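You operate a simulated robot arm through the tools that you are given. There is no shell and no other tool.

You run a simulated robot arm. Do the job below in one go: nothing can be reset, and whatever is moved stays where it is left.

JOB
Measure the bronze ring and sort it into the cell of its size.
Fine: it lies on the screen gauge, the cells are in the grey tray; leave the gauge wide open and switched off.

The check looks at the end state, three seconds after you hand in, the way a careful person would. Anything else that was tipped, shoved, dropped, spilled or broken makes it a failure.

ROBOT AND FRAMES
A 7-joint arm with a two-finger parallel gripper, fixed in place. Base frame: the origin is on the floor under the middle of its stand, x ahead of it, y to its left, z up; the work surface is at about z = 860. Lengths are in mm, angles in rad, forces in N, time in s.
It reaches about 1479 mm from its shoulder. Its first joint turns from -2.897 to 2.897 rad. Payload 4.4 kg.
The tool frame sits at the grasp point between the pads (the TCP): z along the fingers, y along the line on which they close. The tips reach 23 mm beyond it. Largest opening 94 mm; finger width 38, thickness 10; the body of the gripper, 54 by 96 mm, starts 39 mm behind the TCP.
Orientation is that of the tool frame in the base frame, as [roll, pitch, yaw] about the fixed x, y, z axes, in that order (R = Rz(yaw) Ry(pitch) Rx(roll)). With the fingers straight down and closing along the base's y, the tool's x points along the base's -x, its y along +y and its z along -z.

CONTROLS
- The arm moves only by the tool drive_tool. Its argument "plan" is text: rows parted by semicolons, each of 7 numbers parted by spaces: the shift along the tool's x, y, z in mm, then the turn, a rotation vector about the tool's x, y, z in rad, then the finger opening in mm, from 0 to 94. In form: x y z wx wy wz jaw; .... A call has 1 to 20 rows; each row shifts and turns the commanded pose from where the row before left it, along the tool's axes as they then stand. Rows are played at 5 a second. More than 50 mm and 0.15 rad between two rows, or a gripper value outside its range, and nothing of the call is played. A pose out of reach is approached as far as the arm can. The call stops where the force on the tool passes 50 N (or 10 N more than at its start, if that is more) or the arm is blocked; 0.2 s more then pass. Each finger travels about 72 mm/s and halts on what it meets, pressing with about 36 N; the grip force reading is that of the motor and also rises with nothing between the fingers. The clock runs only during rows and for 0.2 s after the last one: add rows that do not move to give the fingers time. The reply holds the time, the measured pose of the TCP, the force on the tool along the base axes, the opening and the grip force, in the units named above and with some noise, with the torque about the TCP (base axes, N m) and any sound that the robot's microphone picked up.
- Cameras (640 x 400 px; columns grow to the right, rows downward): "scene" is fixed at [48.9, 500.5, 1416.7]; the picture's right is [0.42, 0.91, 0.00], its down [0.73, -0.34, -0.60] and it looks along [-0.54, 0.25, -0.80] (base axes); focal length 214 px, centre (320, 200). "wrist" rides on the gripper at [86, 16, -75] in the tool frame; the picture's right is [-0.18, 0.98, 0.00], its down [-0.58, -0.11, -0.81] and it looks along [-0.79, -0.15, 0.59] (tool axes); focal length 243 px, centre (320, 200). There is no depth. A picture from a camera that has moved, and an enlarged one, comes with that camera's place and axes in the base frame and with its lens.
- grab_frame(camera): a new picture of that camera. The clock stands still meanwhile.
- close_up(camera, box): a new picture of the part [left, top, right, bottom] of that camera's present view, enlarged. The clock stands still meanwhile.
- hand_in(): hands the job in; it is judged then, once.

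Places have to be worked out from the pictures, the camera data and where the tool is seen. Open the gripper and draw the arm clear of the work before you hand the job in, unless the task says otherwise.

The tools are called after ">>>" by a JSON object that holds its "name" and its "arguments". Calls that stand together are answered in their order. drive_tool: Moves the arm, as the interface text tells. Its arguments: {"type":"object","properties":{"plan":{"type":"string"}},"required":["plan"]} The other tools are called the same way: grab_frame (camera) takes a picture; close_up (camera, box) takes an enlarged picture of a part of a camera's view; hand_in () hands the job in.

At the start:

```text
t: 0.0
tool_pos: [381.7, 801.1, 1171.5]
orientation: [3.141, 0.0, 3.142]
force: [-0.1, 0.6, -0.4]
torque: [0.01, 0.0, 0.0]
finger_gap: 93.9
grasp_force: 0.1
```

scene: 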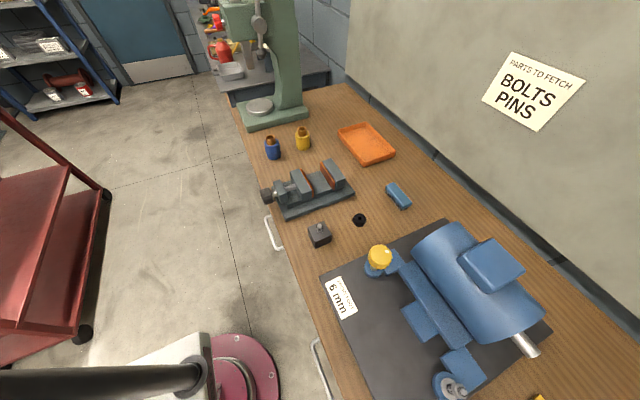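
wrist: 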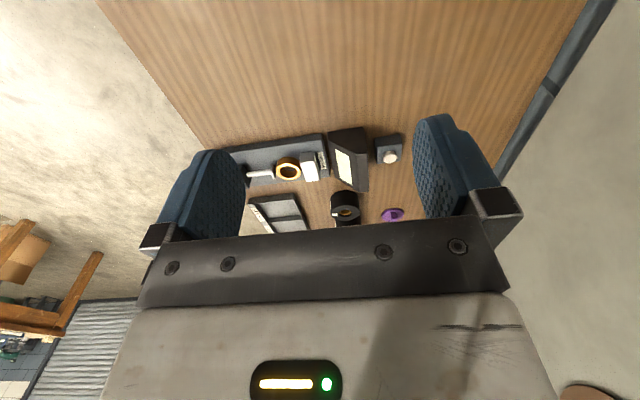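

The wrist picture shows the gauge with the bronze ring, a grey tray, a black display box and a few small things below the tool. I look at it enlarged before moving.

>>> {"name": "close_up", "arguments": {"camera": "wrist", "box": [200, 110, 420, 248]}}

>>> {"name": "close_up", "arguments": {"camera": "wrist", "box": [320, 120, 420, 183]}}

>>> {"name": "close_up", "arguments": {"camera": "wrist", "box": [230, 130, 330, 193]}}

>>> {"name": "close_up", "arguments": {"camera": "wrist", "box": [240, 180, 340, 243]}}

```text
2.90 times, centred on (310, 179) of wrist
camera zoom: at [295.0, 816.1, 1246.1], right [0.18, 0.98, 0.0], down [0.58, -0.11, 0.81], along [0.79, -0.15, -0.59], focal length 703 px, centre (349, 261)
```

zoom: 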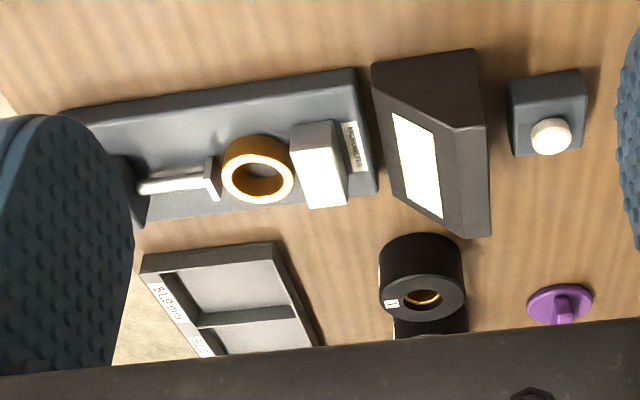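

```text
6.35 times, centred on (370, 152) of wrist
camera zoom: at [295.0, 816.1, 1246.1], right [0.18, 0.98, 0.0], down [0.58, -0.11, 0.81], along [0.79, -0.15, -0.59], focal length 1540 px, centre (2, 508)
```

zoom: 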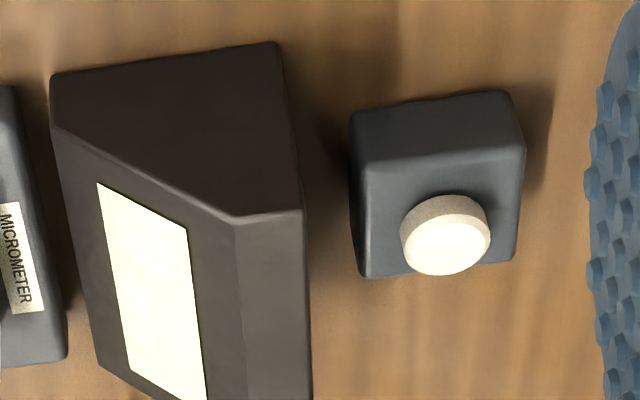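

```text
6.35 times, centred on (280, 162) of wrist
camera zoom: at [295.0, 816.1, 1246.1], right [0.18, 0.98, 0.0], down [0.58, -0.11, 0.81], along [0.79, -0.15, -0.59], focal length 1540 px, centre (574, 444)
```

zoom: 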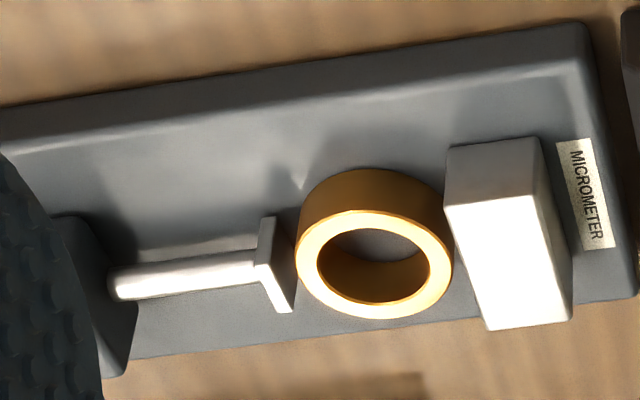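

```text
6.35 times, centred on (290, 212) of wrist
camera zoom: at [295.0, 816.1, 1246.1], right [0.18, 0.98, 0.0], down [0.58, -0.11, 0.81], along [0.79, -0.15, -0.59], focal length 1540 px, centre (510, 127)
```

zoom: 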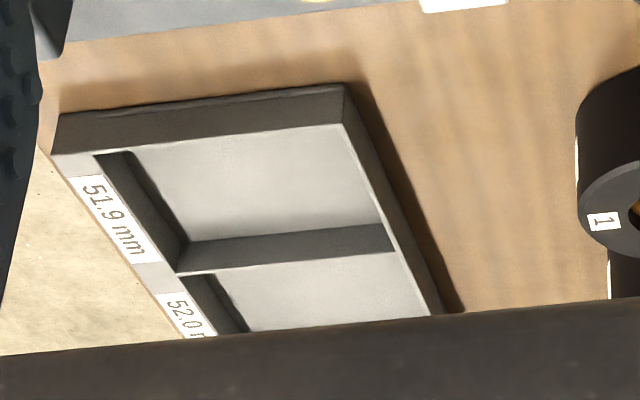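

From the wrist picture I judge the ring at about (670, 673), the button box at about (647, 886) and the tray at about (833, 614). I go forward and a little to the right, keeping the height, to see more of the tray and gauge.

>>> {"name": "drive_tool", "arguments": {"plan": "-40 -20 0 0 0 0 94; -40 -20 0 0 0 0 94; -40 -20 0 0 0 0 94; -40 -20 0 0 0 0 94; 0 0 0 0 0 0 94; 0 0 0 0 0 0 94"}}

```text
t: 1.4
tool_pos: [543.8, 721.4, 1171.6]
orientation: [3.141, 0.0, -3.141]
force: [0.2, -1.5, -0.2]
torque: [0.04, 0.01, -0.02]
finger_gap: 94.3
grasp_force: 0.0
```

The arm is at about (544, 721, 1172). I take a new wrist picture there.

>>> {"name": "grab_frame", "arguments": {"camera": "wrist"}}

>>> {"name": "close_up", "arguments": {"camera": "wrist", "box": [200, 0, 420, 138]}}

>>> {"name": "close_up", "arguments": {"camera": "wrist", "box": [200, 110, 420, 248]}}

```text
taken
camera wrist: at [456.7, 736.6, 1246.3], right [0.18, 0.98, 0.0], down [0.58, -0.11, 0.81], along [0.79, -0.15, -0.59], focal length 243 px, centre (320, 200)
```

wrist: 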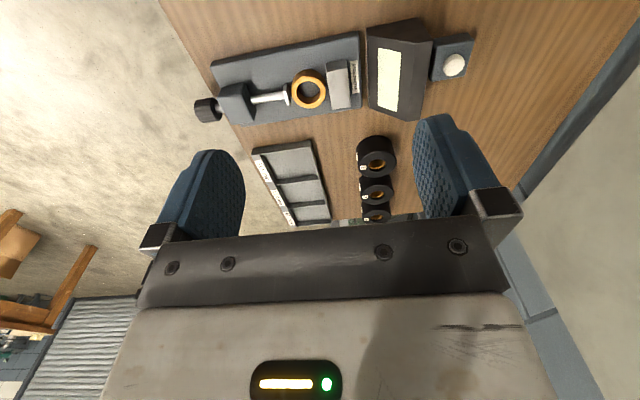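

```text
2.90 times, centred on (310, 69) of wrist
camera zoom: at [456.7, 736.6, 1246.3], right [0.18, 0.98, 0.0], down [0.58, -0.11, 0.81], along [0.79, -0.15, -0.59], focal length 703 px, centre (349, 580)
```

zoom: 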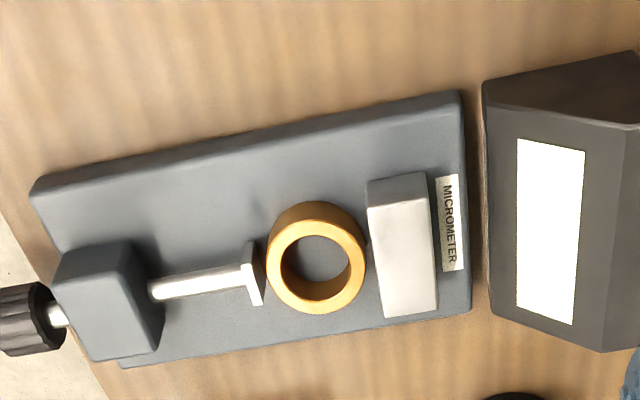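

```text
2.90 times, centred on (310, 179) of wrist
camera zoom: at [456.7, 736.6, 1246.3], right [0.18, 0.98, 0.0], down [0.58, -0.11, 0.81], along [0.79, -0.15, -0.59], focal length 703 px, centre (349, 261)
```

zoom: 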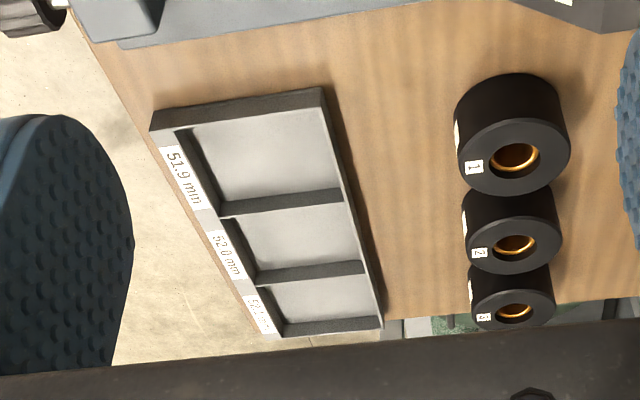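

The gauge has a ribbed knob over the bench edge, a spindle with a head, the ring, an anvil block, a dark screen box and a button box; three cells are marked 51.9, 52.0 and 52.1 or so. I enlarge the knob, the labels, the screen and the gap.

>>> {"name": "close_up", "arguments": {"camera": "wrist", "box": [190, 80, 270, 130]}}

>>> {"name": "close_up", "arguments": {"camera": "wrist", "box": [270, 55, 370, 118]}}

>>> {"name": "close_up", "arguments": {"camera": "wrist", "box": [360, 15, 480, 90]}}

>>> {"name": "close_up", "arguments": {"camera": "wrist", "box": [240, 140, 340, 230]}}

```text
8.00 times, centred on (230, 105) of wrist
camera zoom: at [456.7, 736.6, 1246.3], right [0.18, 0.98, 0.0], down [0.58, -0.11, 0.81], along [0.79, -0.15, -0.59], focal length 1941 px, centre (1040, 960)
```

zoom: 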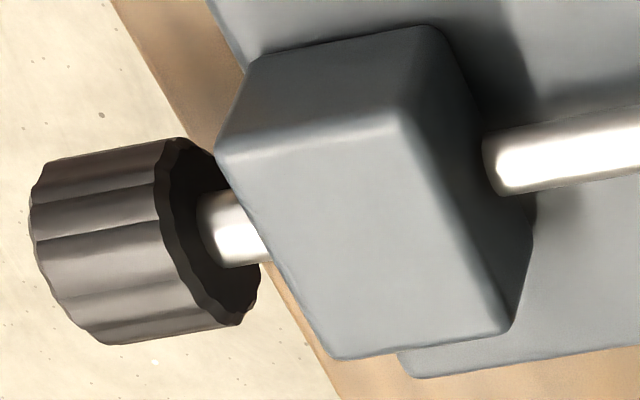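

```text
6.35 times, centred on (320, 86) of wrist
camera zoom: at [456.7, 736.6, 1246.3], right [0.18, 0.98, 0.0], down [0.58, -0.11, 0.81], along [0.79, -0.15, -0.59], focal length 1540 px, centre (320, 921)
```

zoom: 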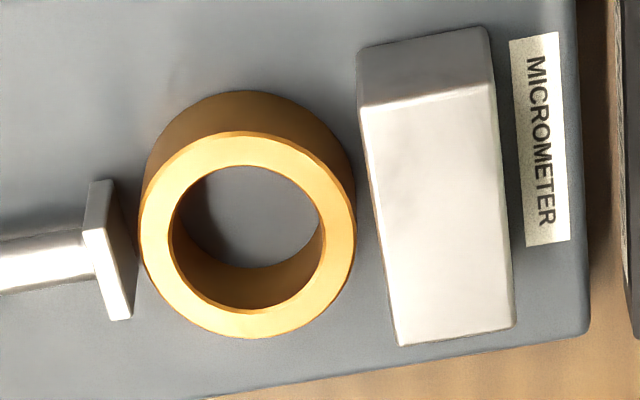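

```text
5.33 times, centred on (420, 52) of wrist
camera zoom: at [456.7, 736.6, 1246.3], right [0.18, 0.98, 0.0], down [0.58, -0.11, 0.81], along [0.79, -0.15, -0.59], focal length 1294 px, centre (-213, 987)
```

zoom: 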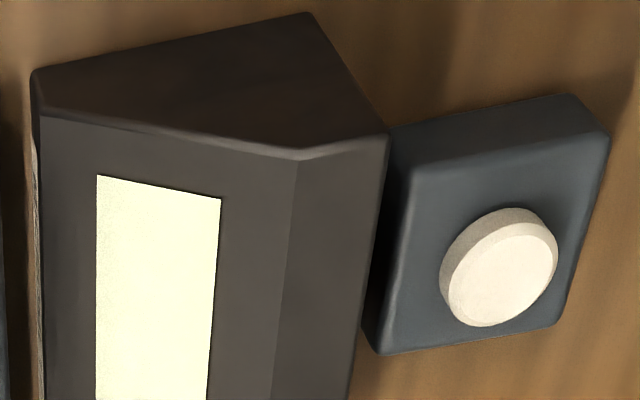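

```text
4.44 times, centred on (290, 185) of wrist
camera zoom: at [456.7, 736.6, 1246.3], right [0.18, 0.98, 0.0], down [0.58, -0.11, 0.81], along [0.79, -0.15, -0.59], focal length 1078 px, centre (453, 267)
```

zoom: 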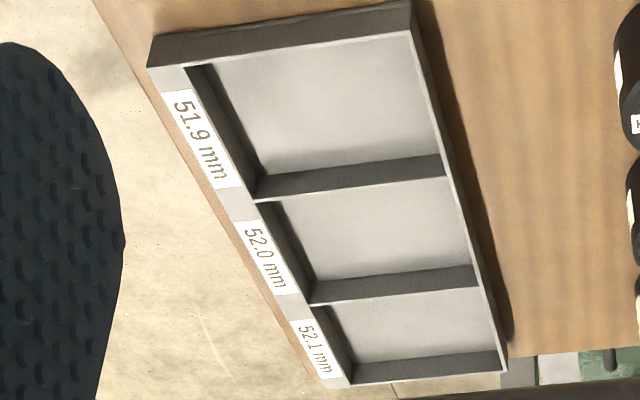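

By triangulating the two views: button top at about (645, 888, 906), screen box top at z 934 up to y 842, ring top centre about (650, 683, 897), spindle head face y 654, anvil face y 716. I close the fingers and go above the button, stopping at z 945.

>>> {"name": "drive_tool", "arguments": {"plan": "-25.3 41.7 0 0 0 0 0; -25.3 41.7 0 0 0 0 0; -25.3 41.7 0 0 0 0 0; -25.3 41.7 0 0 0 0 0; 0 0 0 0 0 0 0; 0 0 45 0 0 0 0; 0 0 45 0 0 0 0; 0 0 40 0 0 0 0; 0 0 0 0 0 0 0; 0 0 0 0 0 0 0"}}

>>> {"name": "grab_frame", "arguments": {"camera": "wrist"}}

```text
t: 3.6
tool_pos: [643.2, 889.4, 1040.7]
orientation: [-3.141, -0.001, 3.141]
force: [0.4, 0.8, -0.2]
torque: [0.05, -0.01, -0.02]
finger_gap: 0.0
grasp_force: 36.0
```

```text
taken
camera wrist: at [557.2, 904.3, 1115.1], right [0.18, 0.98, 0.0], down [0.58, -0.11, 0.81], along [0.79, -0.15, -0.59], focal length 243 px, centre (320, 200)
```

wrist: 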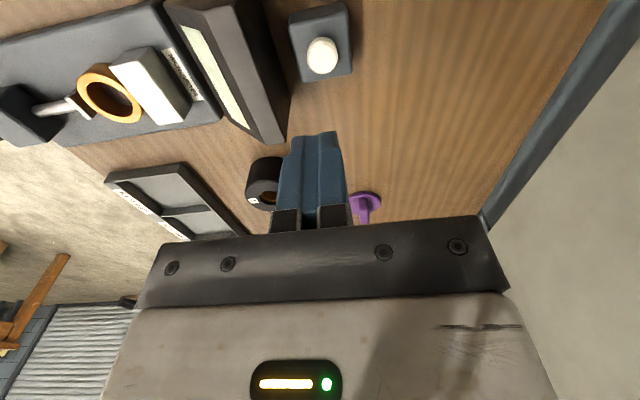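

The button at pixel (322, 56) gives (646, 890) at z 906, right under the tool. I go down to z about 935, then press in small steps.

>>> {"name": "drive_tool", "arguments": {"plan": "-2 0 40 0 0 0 0; 0 0 40 0 0 0 0; 0 0 20 0 0 0 0; 0 0 4 0 0 0 0; 0 0 2 0 0 0 0; 0 0 2 0 0 0 0; 0 0 2 0 0 0 0; 0 0 2 0 0 0 0; 0 0 0 0 0 0 0"}}

```text
t: 5.6
tool_pos: [645.1, 888.0, 931.0]
orientation: [-3.142, 0.0, -3.141]
force: [0.8, 0.7, -0.9]
torque: [-0.02, 0.02, -0.01]
finger_gap: 0.1
grasp_force: 35.7
```

No contact yet at TCP z 931. I go on pressing in 1 mm steps.

>>> {"name": "drive_tool", "arguments": {"plan": "0 0 1 0 0 0 0; 0 0 1 0 0 0 0; 0 0 1 0 0 0 0; 0 0 1 0 0 0 0; 0 0 0 0 0 0 0"}}

```text
t: 6.8
tool_pos: [645.1, 888.1, 927.0]
orientation: [-3.141, 0.001, 3.141]
force: [-1.2, -0.1, 0.8]
torque: [-0.01, -0.01, -0.01]
finger_gap: 0.2
grasp_force: 35.8
```

>>> {"name": "close_up", "arguments": {"camera": "wrist", "box": [240, 100, 400, 250]}}

>>> {"name": "grab_frame", "arguments": {"camera": "wrist"}}

```text
2.67 times, centred on (320, 175) of wrist
camera zoom: at [558.2, 903.4, 999.7], right [0.18, 0.98, 0.0], down [0.58, -0.11, 0.81], along [0.79, -0.15, -0.59], focal length 647 px, centre (320, 267)
```

zoom: 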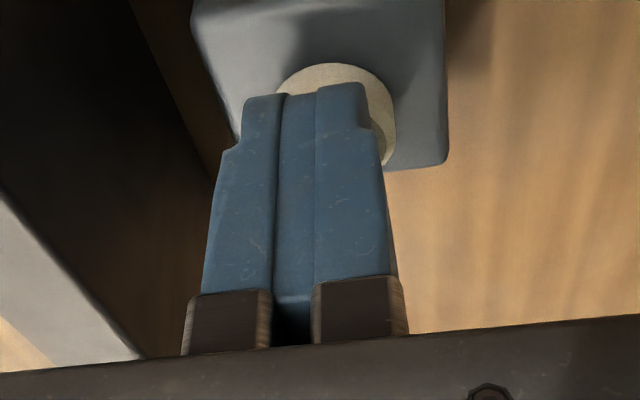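

```text
taken
camera wrist: at [558.2, 903.4, 999.7], right [0.18, 0.98, 0.0], down [0.58, -0.11, 0.81], along [0.79, -0.15, -0.59], focal length 243 px, centre (320, 200)
```

wrist: 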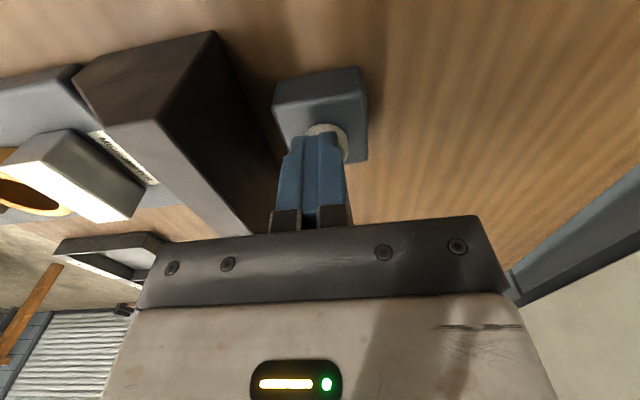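

The closed fingertips are over the button with a little height left. I continue down in 1 mm steps, watching force and sound.

>>> {"name": "drive_tool", "arguments": {"plan": "0 0 1 0 0 0 0; 0 0 1 0 0 0 0; 0 0 1 0 0 0 0; 0 0 1 0 0 0 0; 0 0 0 0 0 0 0"}}

```text
t: 8.0
tool_pos: [646.2, 887.1, 922.5]
orientation: [-3.14, -0.001, -3.141]
force: [1.2, -0.8, 1.8]
torque: [0.0, -0.01, 0.0]
finger_gap: 0.3
grasp_force: 35.8
```

The force is still only about 2 N at TCP z 922.5. I press a few more millimetres.

>>> {"name": "drive_tool", "arguments": {"plan": "0 0 1 0 0 0 0; 0 0 1 0 0 0 0; 0 0 1 0 0 0 0; 0 0 0 0 0 0 0"}}

```text
t: 9.0
tool_pos: [646.9, 886.8, 919.5]
orientation: [-3.142, 0.0, -3.14]
force: [0.0, -1.4, 2.7]
torque: [0.0, -0.03, -0.01]
finger_gap: 0.0
grasp_force: 36.1
heard: click
```

A click was heard at TCP z about 919.5. I lift off straight up and go to a place from which the screen is visible.

>>> {"name": "drive_tool", "arguments": {"plan": "0 0 -5 0 0 0 0; 0 0 -30 0 0 0 0; 0 0 -45 0 0 0 0; 0 0 -45 0 0 0 0; 0 0 -45 0 0 0 0; 0 0 -45 0 0 0 0; 30 -45 -30 0 0 0 0; 30 -45 0 0 0 0 0; 30 -45 0 0 0 0 0; 10 -35 0 0 0 0 0; 0 0 0 0 0 0 0; 0 0 0 0 0 0 0"}}

>>> {"name": "grab_frame", "arguments": {"camera": "wrist"}}

```text
refused: row 7 steps farther than a row can; nothing moved
```

```text
taken
camera wrist: at [558.7, 902.8, 993.3], right [0.18, 0.98, 0.0], down [0.58, -0.11, 0.81], along [0.79, -0.15, -0.59], focal length 243 px, centre (320, 200)
```

wrist: 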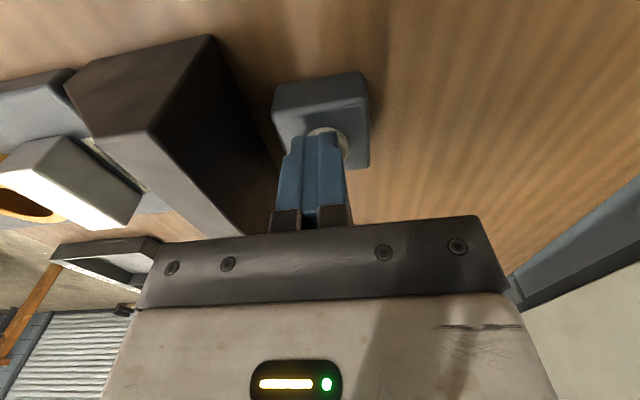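

The plan was refused for one row being too long, so nothing moved. I repeat the lift with shorter rows.

>>> {"name": "drive_tool", "arguments": {"plan": "0 0 -5 0 0 0 0; 0 0 -30 0 0 0 0; 0 0 -45 0 0 0 0; 0 0 -45 0 0 0 0; 0 0 -45 0 0 0 0; 0 0 -45 0 0 0 0; 0 0 -35 0 0 0 0; 25 -40 0 0 0 0 0; 25 -40 0 0 0 0 0; 25 -40 0 0 0 0 0; 25 -40 0 0 0 0 0; 0 0 0 0 0 0 0; 0 0 0 0 0 0 0"}}

>>> {"name": "grab_frame", "arguments": {"camera": "wrist"}}

>>> {"name": "close_up", "arguments": {"camera": "wrist", "box": [340, 10, 500, 110]}}

```text
t: 11.8
tool_pos: [547.3, 728.2, 1167.3]
orientation: [3.14, 0.0, 3.14]
force: [-1.2, 0.2, 0.4]
torque: [0.0, -0.02, 0.02]
finger_gap: 0.2
grasp_force: 36.1
```

```text
taken
camera wrist: at [459.8, 742.8, 1240.4], right [0.18, 0.98, 0.0], down [0.58, -0.11, 0.81], along [0.79, -0.15, -0.59], focal length 243 px, centre (320, 200)
```

wrist: 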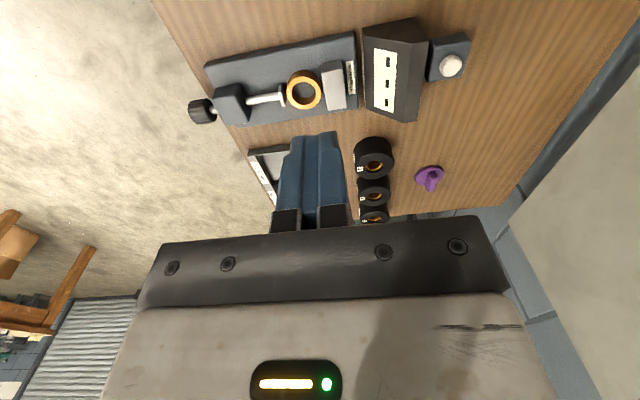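

```text
4.00 times, centred on (420, 60) of wrist
camera zoom: at [459.8, 742.8, 1240.4], right [0.18, 0.98, 0.0], down [0.58, -0.11, 0.81], along [0.79, -0.15, -0.59], focal length 970 px, centre (-80, 760)
```

zoom: 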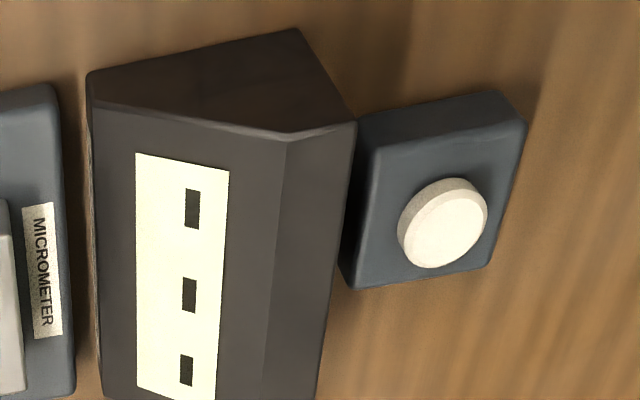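

The screen is now on and shows dashes, as nothing is clamped. I move out to the right beyond the bench edge, keeping high, to see the knob from the other side.

>>> {"name": "drive_tool", "arguments": {"plan": "-1 -47 3 0 0 0 0; -1 -47 3 0 0 0 0; -1 -47 3 0 0 0 0; -1 -47 3 0 0 0 0; -1 -47 3 0 0 0 0; -1 -47 3 0 0 0 0; -1 -47 3 0 0 0 0; -1 -47 3 0 0 0 0; 0 0 20 0 0 0 0; 0 0 0 0 0 0 0; 0 0 0 0 0 0 0"}}

>>> {"name": "grab_frame", "arguments": {"camera": "wrist"}}

>>> {"name": "close_up", "arguments": {"camera": "wrist", "box": [430, 40, 530, 103]}}

```text
t: 14.2
tool_pos: [555.0, 352.2, 1124.6]
orientation: [3.141, 0.0, 3.14]
force: [-0.2, -0.1, 0.2]
torque: [0.03, 0.0, 0.01]
finger_gap: 0.2
grasp_force: 35.7
```

```text
taken
camera wrist: at [467.5, 367.0, 1198.1], right [0.18, 0.98, 0.0], down [0.58, -0.11, 0.81], along [0.79, -0.15, -0.59], focal length 243 px, centre (320, 200)
```

wrist: 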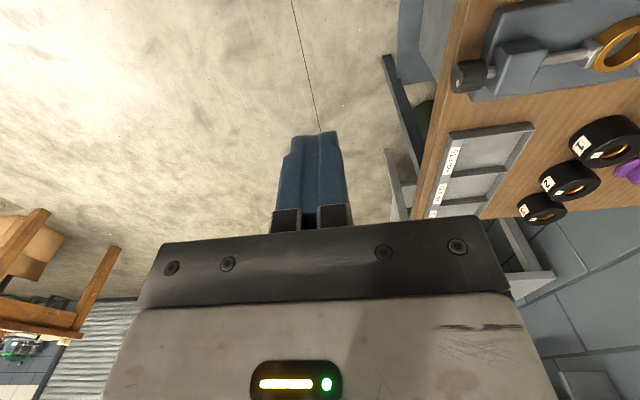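

```text
6.35 times, centred on (480, 72) of wrist
camera zoom: at [467.5, 367.0, 1198.1], right [0.18, 0.98, 0.0], down [0.58, -0.11, 0.81], along [0.79, -0.15, -0.59], focal length 1540 px, centre (-696, 1016)
```

zoom: 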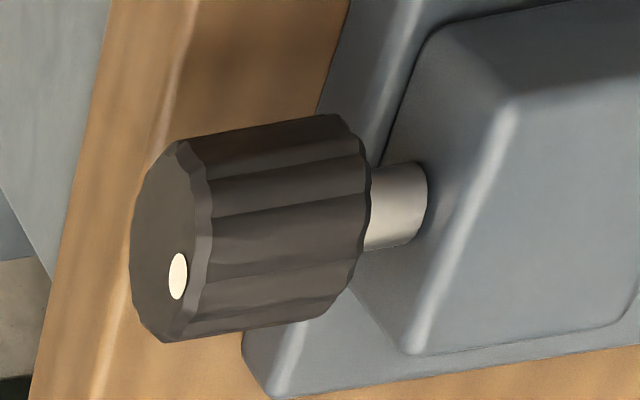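

Triangulating gives the knob axis at about x 648, z 901, the knob spanning y 504 to 533 with a diameter of about 39 and a white mark on its end. I turn the tool so the fingers point along +y, here in free space.

>>> {"name": "drive_tool", "arguments": {"plan": "0 0 0 -0.1309 0 0 60; 0 0 0 -0.1309 0 0 60; 0 0 0 -0.1309 0 0 60; 0 0 0 -0.1309 0 0 60; 0 0 0 -0.1309 0 0 60; 0 0 0 -0.1309 0 0 60; 0 0 0 -0.1309 0 0 60; 0 0 0 -0.1309 0 0 60; 0 0 0 -0.1309 0 0 60; 0 0 0 -0.1309 0 0 60; 0 0 0 -0.1309 0 0 60; 0 0 0 -0.1309 0 0 60; 0 0 0 0 0 0 60; 0 0 0 0 0 0 60; 0 0 0 0 0 0 60"}}

>>> {"name": "grab_frame", "arguments": {"camera": "wrist"}}

>>> {"name": "grab_frame", "arguments": {"camera": "scene"}}

```text
t: 17.4
tool_pos: [553.2, 351.3, 1123.9]
orientation: [1.571, 0.001, 3.14]
force: [-0.8, 0.5, -0.3]
torque: [-0.03, -0.01, -0.02]
finger_gap: 59.7
grasp_force: 0.2
```

```text
taken
camera wrist: at [466.4, 276.3, 1139.9], right [0.18, 0.0, 0.98], down [0.58, -0.81, -0.11], along [0.79, 0.59, -0.15], focal length 243 px, centre (320, 200)
```

wrist: 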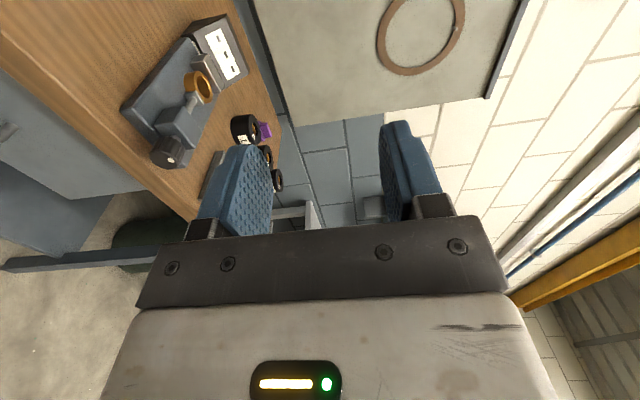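

```text
taken
```

scene: 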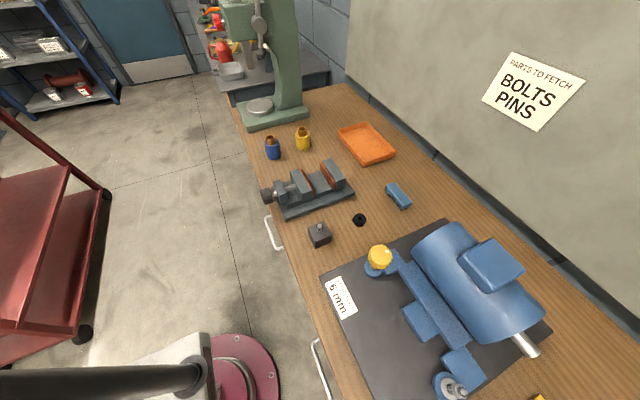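

The tool now points along +y and the wrist camera sees the gauge sideways. I enlarge the knob here to check its place.

>>> {"name": "close_up", "arguments": {"camera": "wrist", "box": [110, 100, 230, 175]}}

>>> {"name": "close_up", "arguments": {"camera": "wrist", "box": [170, 10, 290, 85]}}

```text
5.33 times, centred on (170, 138) of wrist
camera zoom: at [466.4, 276.3, 1139.9], right [0.18, 0.0, 0.98], down [0.58, -0.81, -0.11], along [0.79, 0.59, -0.15], focal length 1294 px, centre (1120, 533)
```

zoom: 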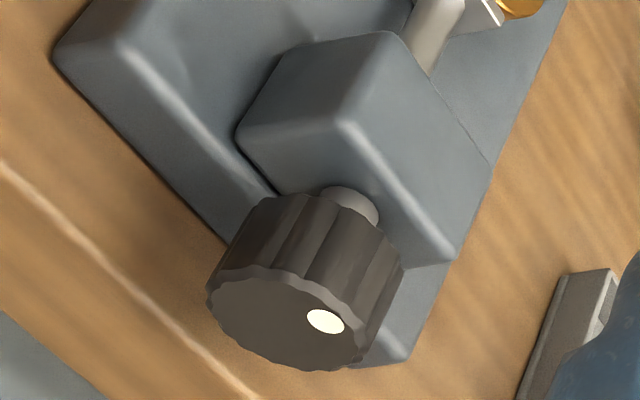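

```text
5.33 times, centred on (230, 48) of wrist
camera zoom: at [466.4, 276.3, 1139.9], right [0.18, 0.0, 0.98], down [0.58, -0.81, -0.11], along [0.79, 0.59, -0.15], focal length 1294 px, centre (800, 1013)
```

zoom: 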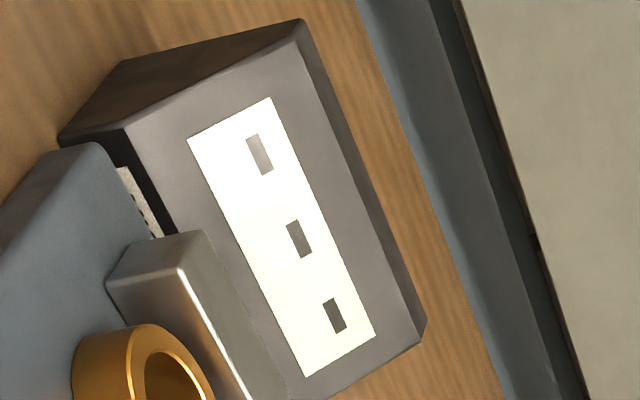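

From this view the knob's end face centre comes out at about (648, 503, 902), in agreement. I go down and across to in front of the knob, staying off the bench, with a 60 mm opening.

>>> {"name": "drive_tool", "arguments": {"plan": "-19 -44 0 0 0 0 60; -19 -44 0 0 0 0 60; -19 -44 0 0 0 0 60; -19 -44 0 0 0 0 60; -19 -44 0 0 0 0 60; 0 0 45 0 0 0 60; 0 0 45 0 0 0 60; 0 0 0 0 0 0 60; 0 0 0 0 0 0 60"}}

>>> {"name": "grab_frame", "arguments": {"camera": "wrist"}}

```text
t: 19.4
tool_pos: [650.0, 442.8, 905.4]
orientation: [1.571, -0.001, -3.14]
force: [-0.2, -0.7, 0.6]
torque: [-0.01, -0.01, 0.04]
finger_gap: 60.0
grasp_force: 0.0
```

```text
taken
camera wrist: at [562.3, 366.6, 920.8], right [0.18, 0.0, 0.98], down [0.58, -0.81, -0.11], along [0.79, 0.59, -0.15], focal length 243 px, centre (320, 200)
```

wrist: 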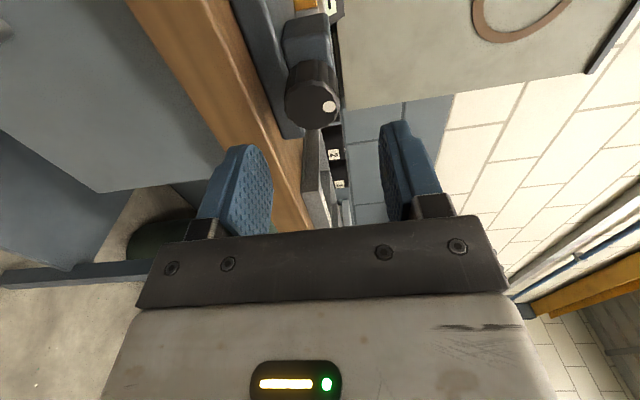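

The knob is in view ahead of the fingers. I enlarge it for an exact alignment.

>>> {"name": "close_up", "arguments": {"camera": "wrist", "box": [250, 0, 410, 150]}}

```text
2.67 times, centred on (330, 75) of wrist
camera zoom: at [562.3, 366.6, 920.8], right [0.18, 0.0, 0.98], down [0.58, -0.81, -0.11], along [0.79, 0.59, -0.15], focal length 647 px, centre (293, 533)
```

zoom: 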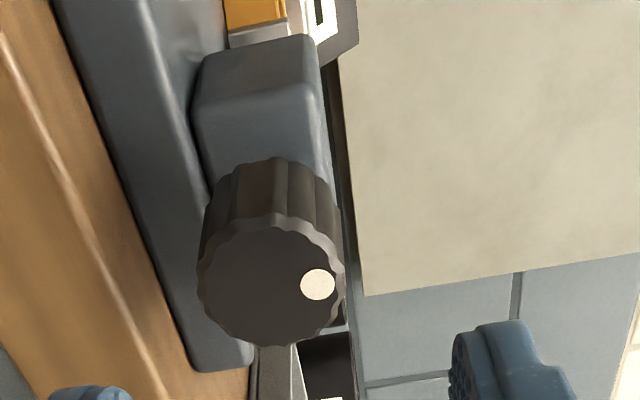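

I judge the axis at (648, 900). I align, set 52 mm opening and slide the fingers over the knob end, then look before gripping.

>>> {"name": "drive_tool", "arguments": {"plan": "2 -5 0 0 0 0 52; 0 0 0 0 0 0 52; 0 0 20 0 0 0 52; 0 0 15 0 0 0 52; 0 0 10 0 0 0 52; 0 0 5 0 0 0 52; 0 0 0 0 0 0 52; 0 0 0 0 0 0 52"}}

>>> {"name": "grab_frame", "arguments": {"camera": "wrist"}}

>>> {"name": "close_up", "arguments": {"camera": "wrist", "box": [200, 80, 440, 230]}}

```text
t: 21.2
tool_pos: [646.5, 491.8, 900.7]
orientation: [1.571, 0.001, -3.141]
force: [-0.9, 0.6, 0.0]
torque: [0.01, 0.02, -0.01]
finger_gap: 52.2
grasp_force: 0.1
```

```text
taken
camera wrist: at [559.7, 416.2, 915.9], right [0.18, 0.0, 0.98], down [0.58, -0.81, -0.11], along [0.79, 0.59, -0.15], focal length 243 px, centre (320, 200)
```

wrist: 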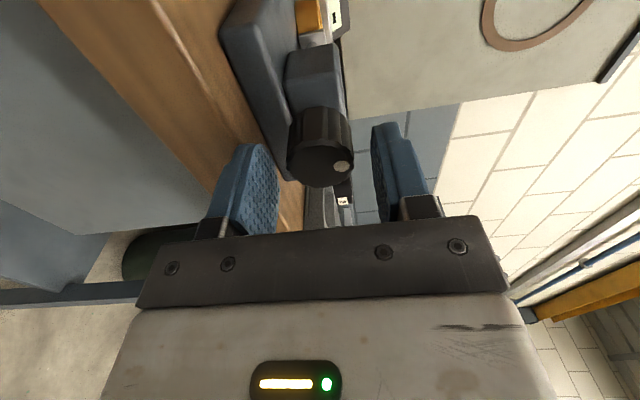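

```text
2.67 times, centred on (320, 155) of wrist
camera zoom: at [559.7, 416.2, 915.9], right [0.18, 0.0, 0.98], down [0.58, -0.81, -0.11], along [0.79, 0.59, -0.15], focal length 647 px, centre (320, 320)
```

zoom: 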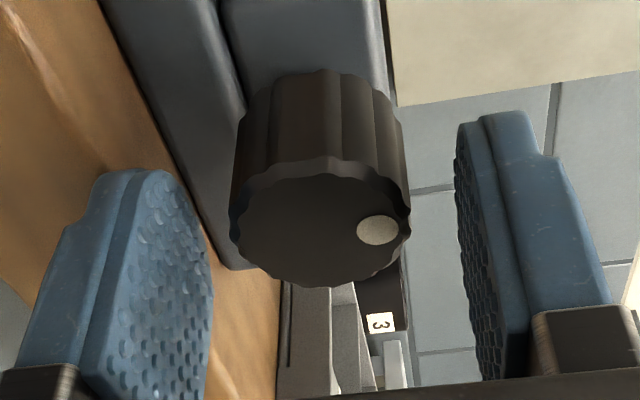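

The knob (about 35 mm across, axis (646, 900)) is centred between the fingers. I go 6 mm further in and close on it.

>>> {"name": "drive_tool", "arguments": {"plan": "0 0 6 0 0 0 52; 0 0 0 0 0 0 30; 0 0 0 0 0 0 30; 0 0 0 0 0 0 30; 0 0 0 0 0 0 30"}}

```text
t: 22.4
tool_pos: [647.1, 498.2, 901.3]
orientation: [1.57, 0.001, -3.141]
force: [-4.2, -4.6, -0.2]
torque: [0.28, -0.01, 0.17]
finger_gap: 35.4
grasp_force: 45.1
```

The knob is held at 35.4 mm. I turn it a little, 0.3 rad about the tool z axis, which should close a right-hand thread, and watch the torque.

>>> {"name": "drive_tool", "arguments": {"plan": "0 0 0 0 0 0.1 30; 0 0 0 0 0 0.1 30; 0 0 0 0 0 0.1 30; 0 0 0 0 0 0 30"}}

>>> {"name": "close_up", "arguments": {"camera": "wrist", "box": [200, 0, 440, 150]}}

```text
t: 23.4
tool_pos: [647.3, 496.8, 901.3]
orientation: [1.571, -0.3, 3.141]
force: [2.6, 5.9, 12.0]
torque: [-0.24, 0.01, -0.26]
finger_gap: 35.6
grasp_force: 44.8
```

```text
2.67 times, centred on (320, 75) of wrist
camera zoom: at [568.3, 422.1, 941.0], right [0.47, 0.0, 0.88], down [0.52, -0.81, -0.28], along [0.71, 0.59, -0.38], focal length 647 px, centre (320, 533)
```

zoom: 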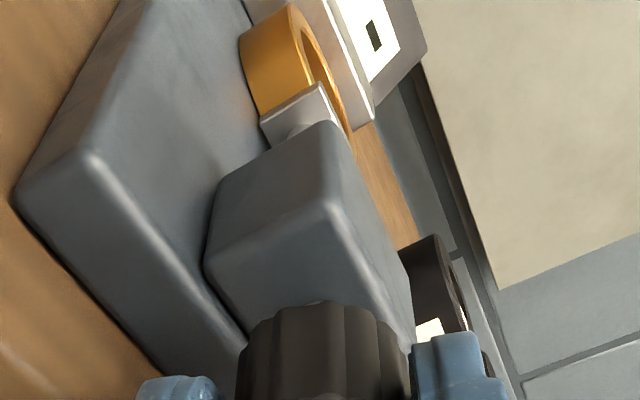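

The torque about y is nearly nil, so the knob turns easily. I turn on by another 0.8 rad.

>>> {"name": "drive_tool", "arguments": {"plan": "0 0 0 0 0 0.13 30; 0 0 0 0 0 0.13 30; 0 0 0 0 0 0.13 30; 0 0 0 0 0 0.13 30; 0 0 0 0 0 0.13 30; 0 0 0 0 0 0.13 30; 0 0 0 0 0 0 30"}}

>>> {"name": "grab_frame", "arguments": {"camera": "wrist"}}

>>> {"name": "close_up", "arguments": {"camera": "wrist", "box": [200, 0, 440, 150]}}

```text
t: 24.9
tool_pos: [647.8, 497.4, 902.8]
orientation: [1.567, -1.072, -3.14]
force: [1.9, -4.5, 0.2]
torque: [0.2, -0.02, 0.56]
finger_gap: 35.9
grasp_force: 45.3
stopped in row 7: the force on the tool passed its limit at 52 N (the readings are from after the stop); the commanded pose is now the measured one
```

```text
taken
camera wrist: at [620.4, 422.1, 985.3], right [0.95, 0.0, 0.31], down [0.18, -0.81, -0.56], along [0.25, 0.59, -0.77], focal length 243 px, centre (320, 200)
```

wrist: 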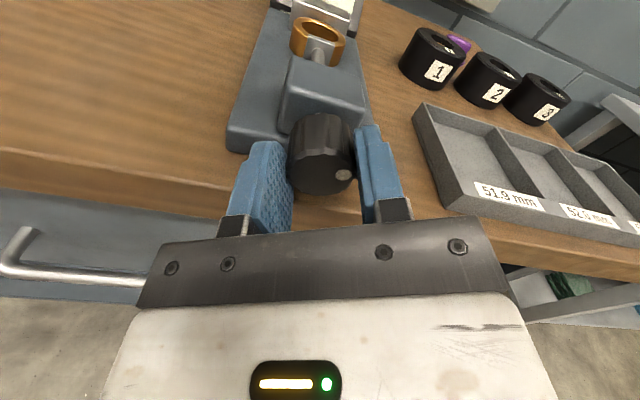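

```text
2.67 times, centred on (320, 75) of wrist
camera zoom: at [620.4, 422.1, 985.3], right [0.95, 0.0, 0.31], down [0.18, -0.81, -0.56], along [0.25, 0.59, -0.77], focal length 647 px, centre (320, 533)
```

zoom: 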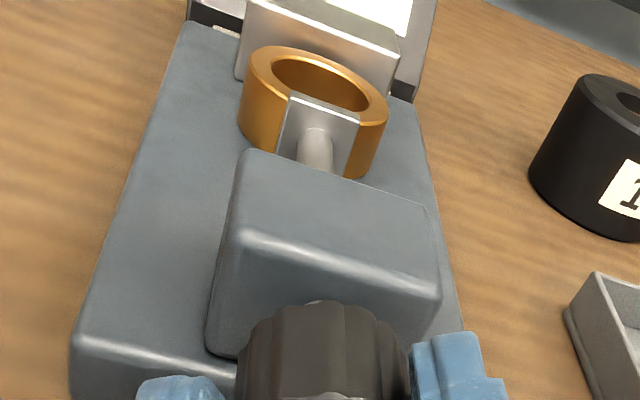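

The knob followed the fingers (its mark kept its place between them); the stop came from a short side load, now relaxed. I keep turning in smaller lots.

>>> {"name": "drive_tool", "arguments": {"plan": "0 0 0 0 0 0.1 30; 0 0 0 0 0 0.1 30; 0 0 0 0 0 0.1 30; 0 0 0 0 0 0 30"}}

>>> {"name": "close_up", "arguments": {"camera": "wrist", "box": [240, 0, 400, 100]}}

```text
t: 25.9
tool_pos: [649.2, 497.6, 902.7]
orientation: [1.559, -1.372, -3.133]
force: [34.5, -14.6, -1.3]
torque: [-0.97, -0.06, -0.54]
finger_gap: 35.4
grasp_force: 44.7
```

```text
4.00 times, centred on (320, 50) of wrist
camera zoom: at [647.1, 422.0, 990.0], right [1.0, 0.0, 0.01], down [0.0, -0.81, -0.59], along [0.01, 0.59, -0.8], focal length 970 px, centre (320, 800)
```

zoom: 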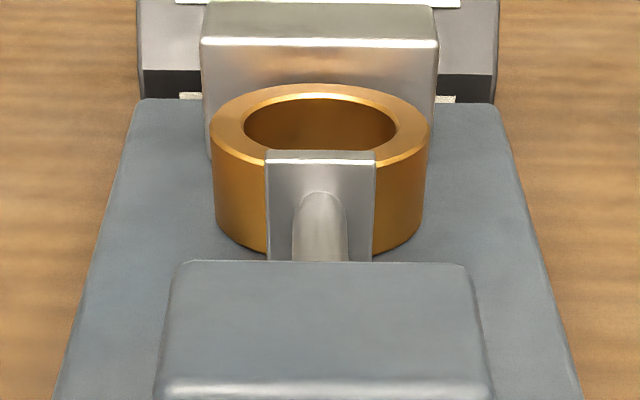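

The tool is being pushed towards +x by about 34 N, so the true axis lies 1 to 2 mm further out in x. I shift that way to unload and go on turning a bit.

>>> {"name": "drive_tool", "arguments": {"plan": "0 1.5 0 0 0 0 30; 0 0 0 0 0 0 30; 0 0 0 0 0 0.1 30; 0 0 0 0 0 0.1 30; 0 0 0 0 0 0 30"}}

>>> {"name": "close_up", "arguments": {"camera": "wrist", "box": [240, 0, 400, 100]}}

```text
t: 27.1
tool_pos: [649.7, 498.0, 903.0]
orientation: [-0.746, -1.57, -0.829]
force: [21.1, -6.6, 1.1]
torque: [0.11, -0.02, -0.15]
finger_gap: 35.9
grasp_force: 45.4
```

```text
4.00 times, centred on (320, 50) of wrist
camera zoom: at [665.4, 422.1, 988.5], right [0.98, 0.0, -0.19], down [-0.11, -0.8, -0.58], along [-0.15, 0.59, -0.79], focal length 970 px, centre (320, 800)
```

zoom: 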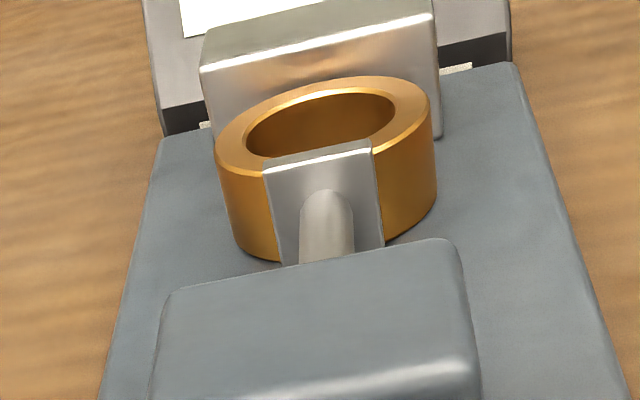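

The knob turns with little torque and the head moves towards the ring. I unload 1 mm more in +x and turn on by 0.5 rad.

>>> {"name": "drive_tool", "arguments": {"plan": "0 1 0 0 0 0 30; 0 0 0 0 0 0.1 30; 0 0 0 0 0 0.1 30; 0 0 0 0 0 0.1 30; 0 0 0 0 0 0.1 30; 0 0 0 0 0 0.1 30; 0 0 0 0 0 0 30"}}

>>> {"name": "grab_frame", "arguments": {"camera": "wrist"}}

>>> {"name": "close_up", "arguments": {"camera": "wrist", "box": [240, 0, 400, 100]}}

```text
t: 28.7
tool_pos: [651.5, 498.7, 901.2]
orientation: [-1.566, -1.069, -0.004]
force: [25.8, 27.1, -4.8]
torque: [-0.18, -0.09, 0.14]
finger_gap: 35.8
grasp_force: 44.9
```

```text
taken
camera wrist: at [706.1, 422.4, 969.4], right [0.77, 0.0, -0.63], down [-0.38, -0.8, -0.46], along [-0.51, 0.59, -0.62], focal length 243 px, centre (320, 200)
```

wrist: 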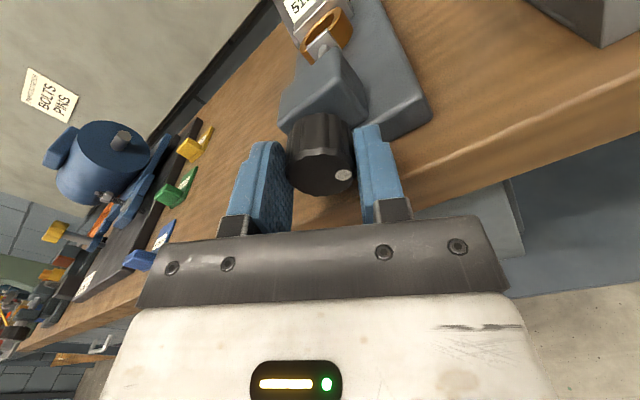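

```text
4.00 times, centred on (320, 50) of wrist
camera zoom: at [706.1, 422.4, 969.4], right [0.77, 0.0, -0.63], down [-0.38, -0.8, -0.46], along [-0.51, 0.59, -0.62], focal length 970 px, centre (320, 800)
```

zoom: 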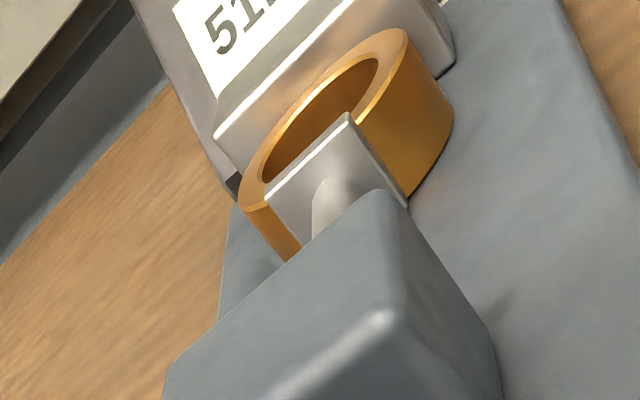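

The screen now starts with "51", so the spindle has closed on the ring. I unload the arm a little and turn slightly further to be sure of a firm contact.

>>> {"name": "drive_tool", "arguments": {"plan": "0 0.8 1 0 0 0 30; 0 0 0 0 0 0 30; 0 0 0 0 0 0.05 30; 0 0 0 0 0 0.05 30; 0 0 0 0 0 0 30"}}

>>> {"name": "close_up", "arguments": {"camera": "wrist", "box": [220, 0, 380, 100]}}

```text
t: 29.9
tool_pos: [651.8, 498.2, 901.7]
orientation: [-1.567, -0.969, -0.008]
force: [16.6, -15.8, 2.3]
torque: [0.11, -0.25, -0.02]
finger_gap: 35.8
grasp_force: 44.5
```

```text
4.00 times, centred on (300, 50) of wrist
camera zoom: at [712.8, 422.4, 963.3], right [0.71, 0.0, -0.71], down [-0.42, -0.8, -0.42], along [-0.57, 0.59, -0.57], focal length 970 px, centre (400, 800)
```

zoom: 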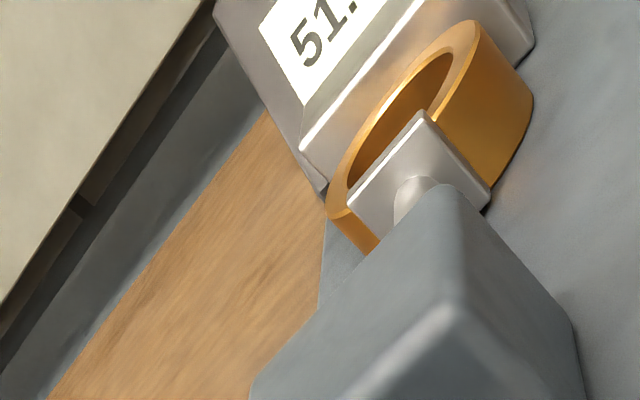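

Torque about y has risen to 0.25 N m, so the head presses on the ring. I release the knob with a small opening and back off to read the whole screen.

>>> {"name": "drive_tool", "arguments": {"plan": "0 0 0 0 0 0 46; 0 0 0 0 0 0 46; 0 0 -10 0 0 0 46; 0 0 -20 0 0 0 46; 0 0 -40 0 0 0 46; 0 0 -40 0 0 0 46; 0 0 0 0 0 0 46"}}

>>> {"name": "grab_frame", "arguments": {"camera": "wrist"}}

```text
t: 31.5
tool_pos: [650.0, 387.4, 900.8]
orientation: [-1.567, -0.969, -0.005]
force: [1.0, 0.0, -1.4]
torque: [0.02, 0.04, -0.01]
finger_gap: 45.9
grasp_force: 0.0
```

```text
taken
camera wrist: at [712.3, 312.1, 963.2], right [0.71, 0.0, -0.71], down [-0.42, -0.8, -0.42], along [-0.57, 0.59, -0.57], focal length 243 px, centre (320, 200)
```

wrist: 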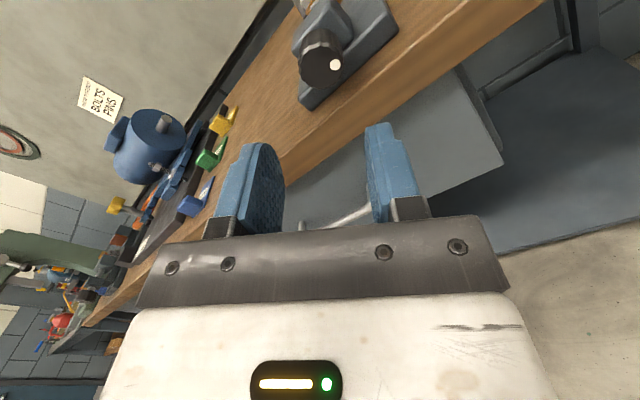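

The fingers are clear of the knob. I raise the tool by about 250 mm with the same orientation so that the camera looks down onto the screen.

>>> {"name": "drive_tool", "arguments": {"plan": "34.3 -23.6 0 0 0 0 46; 34.3 -23.6 0 0 0 0 46; 34.3 -23.6 0 0 0 0 46; 34.3 -23.6 0 0 0 0 46; 34.3 -23.6 0 0 0 0 46; 34.3 -23.6 0 0 0 0 46; 0 0 0 0 0 0 46; 0 0 0 0 0 0 46"}}

>>> {"name": "grab_frame", "arguments": {"camera": "wrist"}}

>>> {"name": "close_up", "arguments": {"camera": "wrist", "box": [360, 50, 460, 113]}}

```text
t: 33.3
tool_pos: [650.3, 387.7, 1154.3]
orientation: [-1.568, -0.971, -0.005]
force: [-0.3, -0.4, 1.2]
torque: [0.03, -0.02, 0.0]
finger_gap: 45.6
grasp_force: 0.0
```

```text
taken
camera wrist: at [711.4, 312.5, 1214.8], right [0.71, 0.0, -0.71], down [-0.42, -0.8, -0.42], along [-0.57, 0.59, -0.57], focal length 243 px, centre (320, 200)
```

wrist: 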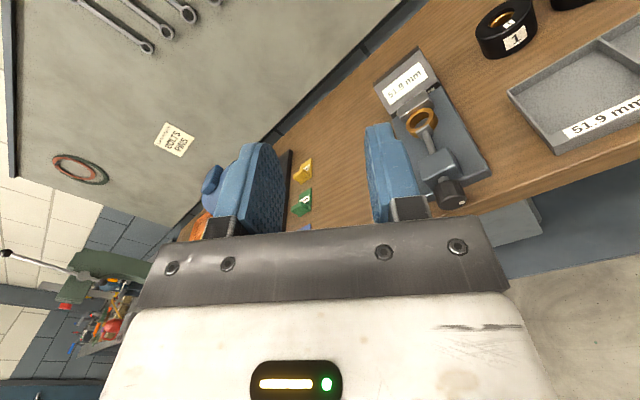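

```text
6.35 times, centred on (410, 82) of wrist
camera zoom: at [711.4, 312.5, 1214.8], right [0.71, 0.0, -0.71], down [-0.42, -0.8, -0.42], along [-0.57, 0.59, -0.57], focal length 1540 px, centre (-251, 952)
```

zoom: 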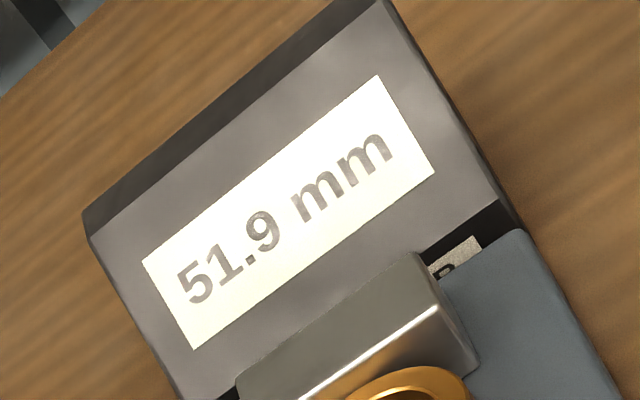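

The screen clearly reads 51.9 mm. I enlarge the knob and the clamped ring to see how far the spindle moved before opening it again.

>>> {"name": "close_up", "arguments": {"camera": "wrist", "box": [390, 90, 510, 220]}}

>>> {"name": "close_up", "arguments": {"camera": "wrist", "box": [480, 0, 640, 160]}}

```text
3.08 times, centred on (450, 155) of wrist
camera zoom: at [711.4, 312.5, 1214.8], right [0.71, 0.0, -0.71], down [-0.42, -0.8, -0.42], along [-0.57, 0.59, -0.57], focal length 746 px, centre (-80, 338)
```

zoom: 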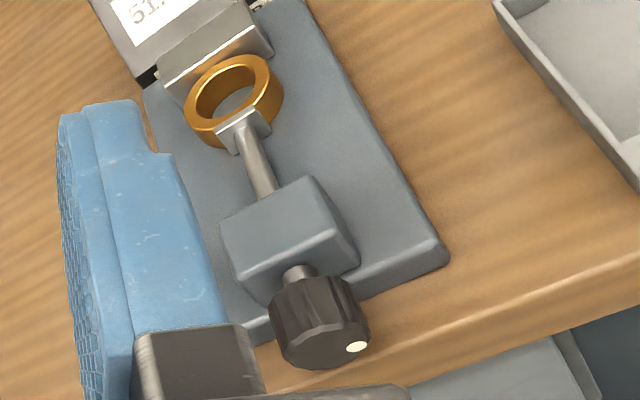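

```text
2.50 times, centred on (560, 80) of wrist
camera zoom: at [711.4, 312.5, 1214.8], right [0.71, 0.0, -0.71], down [-0.42, -0.8, -0.42], along [-0.57, 0.59, -0.57], focal length 606 px, centre (-280, 500)
```

zoom: 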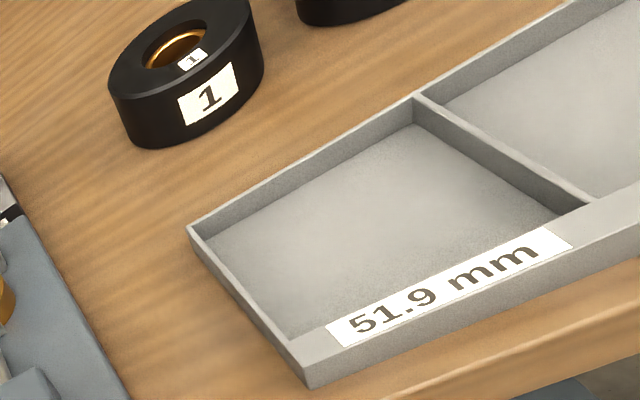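

The knob turns in place without shifting along y, and the ring is clamped against the anvil. I go back down to the knob with the same orientation to open the gauge.

>>> {"name": "drive_tool", "arguments": {"plan": "-34.3 23.6 0 0 0 0 46; -34.3 23.6 0 0 0 0 46; -34.3 23.6 0 0 0 0 46; -34.3 23.6 0 0 0 0 46; -34.3 23.6 0 0 0 0 46; -34.3 23.6 0 0 0 0 46; -2.3 3.1 0 0 0 0 46; 0 0 40 0 0 0 46; 0 0 40 0 0 0 46; 0 0 0 0 0 0 46; 0 0 0 0 0 0 46"}}

>>> {"name": "grab_frame", "arguments": {"camera": "wrist"}}

>>> {"name": "close_up", "arguments": {"camera": "wrist", "box": [200, 50, 440, 230]}}

```text
t: 35.7
tool_pos: [653.1, 469.9, 900.0]
orientation: [-1.568, -0.969, -0.006]
force: [0.1, 0.0, 0.0]
torque: [-0.01, -0.04, -0.02]
finger_gap: 46.0
grasp_force: 0.1
```

```text
taken
camera wrist: at [715.1, 394.0, 961.5], right [0.71, 0.0, -0.71], down [-0.42, -0.8, -0.42], along [-0.57, 0.59, -0.57], focal length 243 px, centre (320, 200)
```

wrist: 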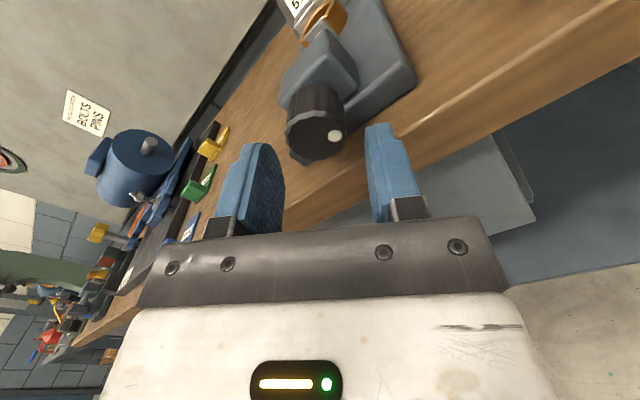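

```text
2.22 times, centred on (320, 140) of wrist
camera zoom: at [715.1, 394.0, 961.5], right [0.71, 0.0, -0.71], down [-0.42, -0.8, -0.42], along [-0.57, 0.59, -0.57], focal length 539 px, centre (320, 333)
```

zoom: 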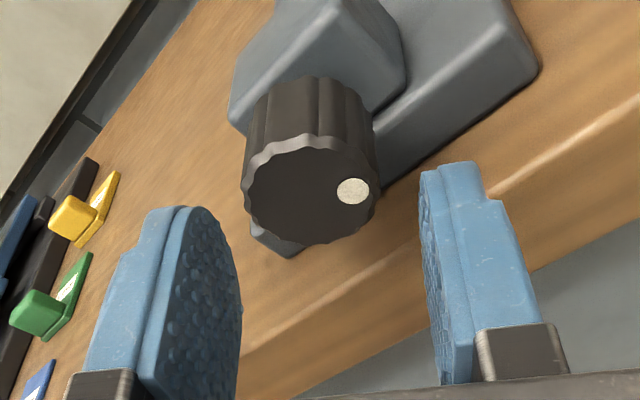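

The knob sits between the fingers, about 1 mm off to one side. I correct, slide in to y 498 and close.

>>> {"name": "drive_tool", "arguments": {"plan": "0 -1.2 10 0 0 0 46; 0 0 10 0 0 0 46; 0 0 8 0 0 0 46; 0 0 0 0 0 0 46; 0 0 0 0 0 0 30; 0 0 0 0 0 0 30; 0 0 0 0 0 0 30"}}

```text
t: 37.3
tool_pos: [650.6, 498.1, 899.5]
orientation: [-1.567, -0.971, -0.006]
force: [-14.5, -0.6, 7.4]
torque: [0.17, 0.0, 0.19]
finger_gap: 36.9
grasp_force: 8.4
```

The fingers are closing on the knob. I let them settle, then loosen by a small angle and look at the screen part in view.

>>> {"name": "drive_tool", "arguments": {"plan": "0 0 0 0 0 0 30; 0 0 0 0 0 0 30; 0 0 0 0 0 -0.05 30; 0 0 0 0 0 -0.05 30; 0 0 0 0 0 0 30"}}

>>> {"name": "close_up", "arguments": {"camera": "wrist", "box": [220, 0, 380, 100]}}

```text
t: 38.5
tool_pos: [651.0, 496.7, 900.3]
orientation: [-1.569, -1.069, -0.005]
force: [-15.7, -0.6, 8.6]
torque: [0.38, 0.05, 0.17]
finger_gap: 37.9
grasp_force: 8.7
```

```text
4.00 times, centred on (300, 50) of wrist
camera zoom: at [706.0, 420.9, 967.0], right [0.77, 0.0, -0.63], down [-0.38, -0.8, -0.46], along [-0.51, 0.59, -0.62], focal length 970 px, centre (400, 800)
```

zoom: 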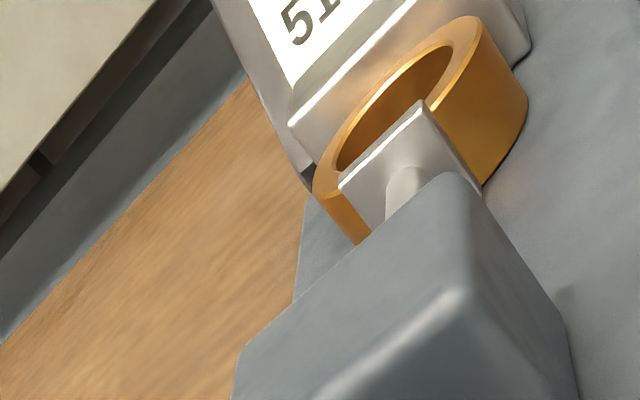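

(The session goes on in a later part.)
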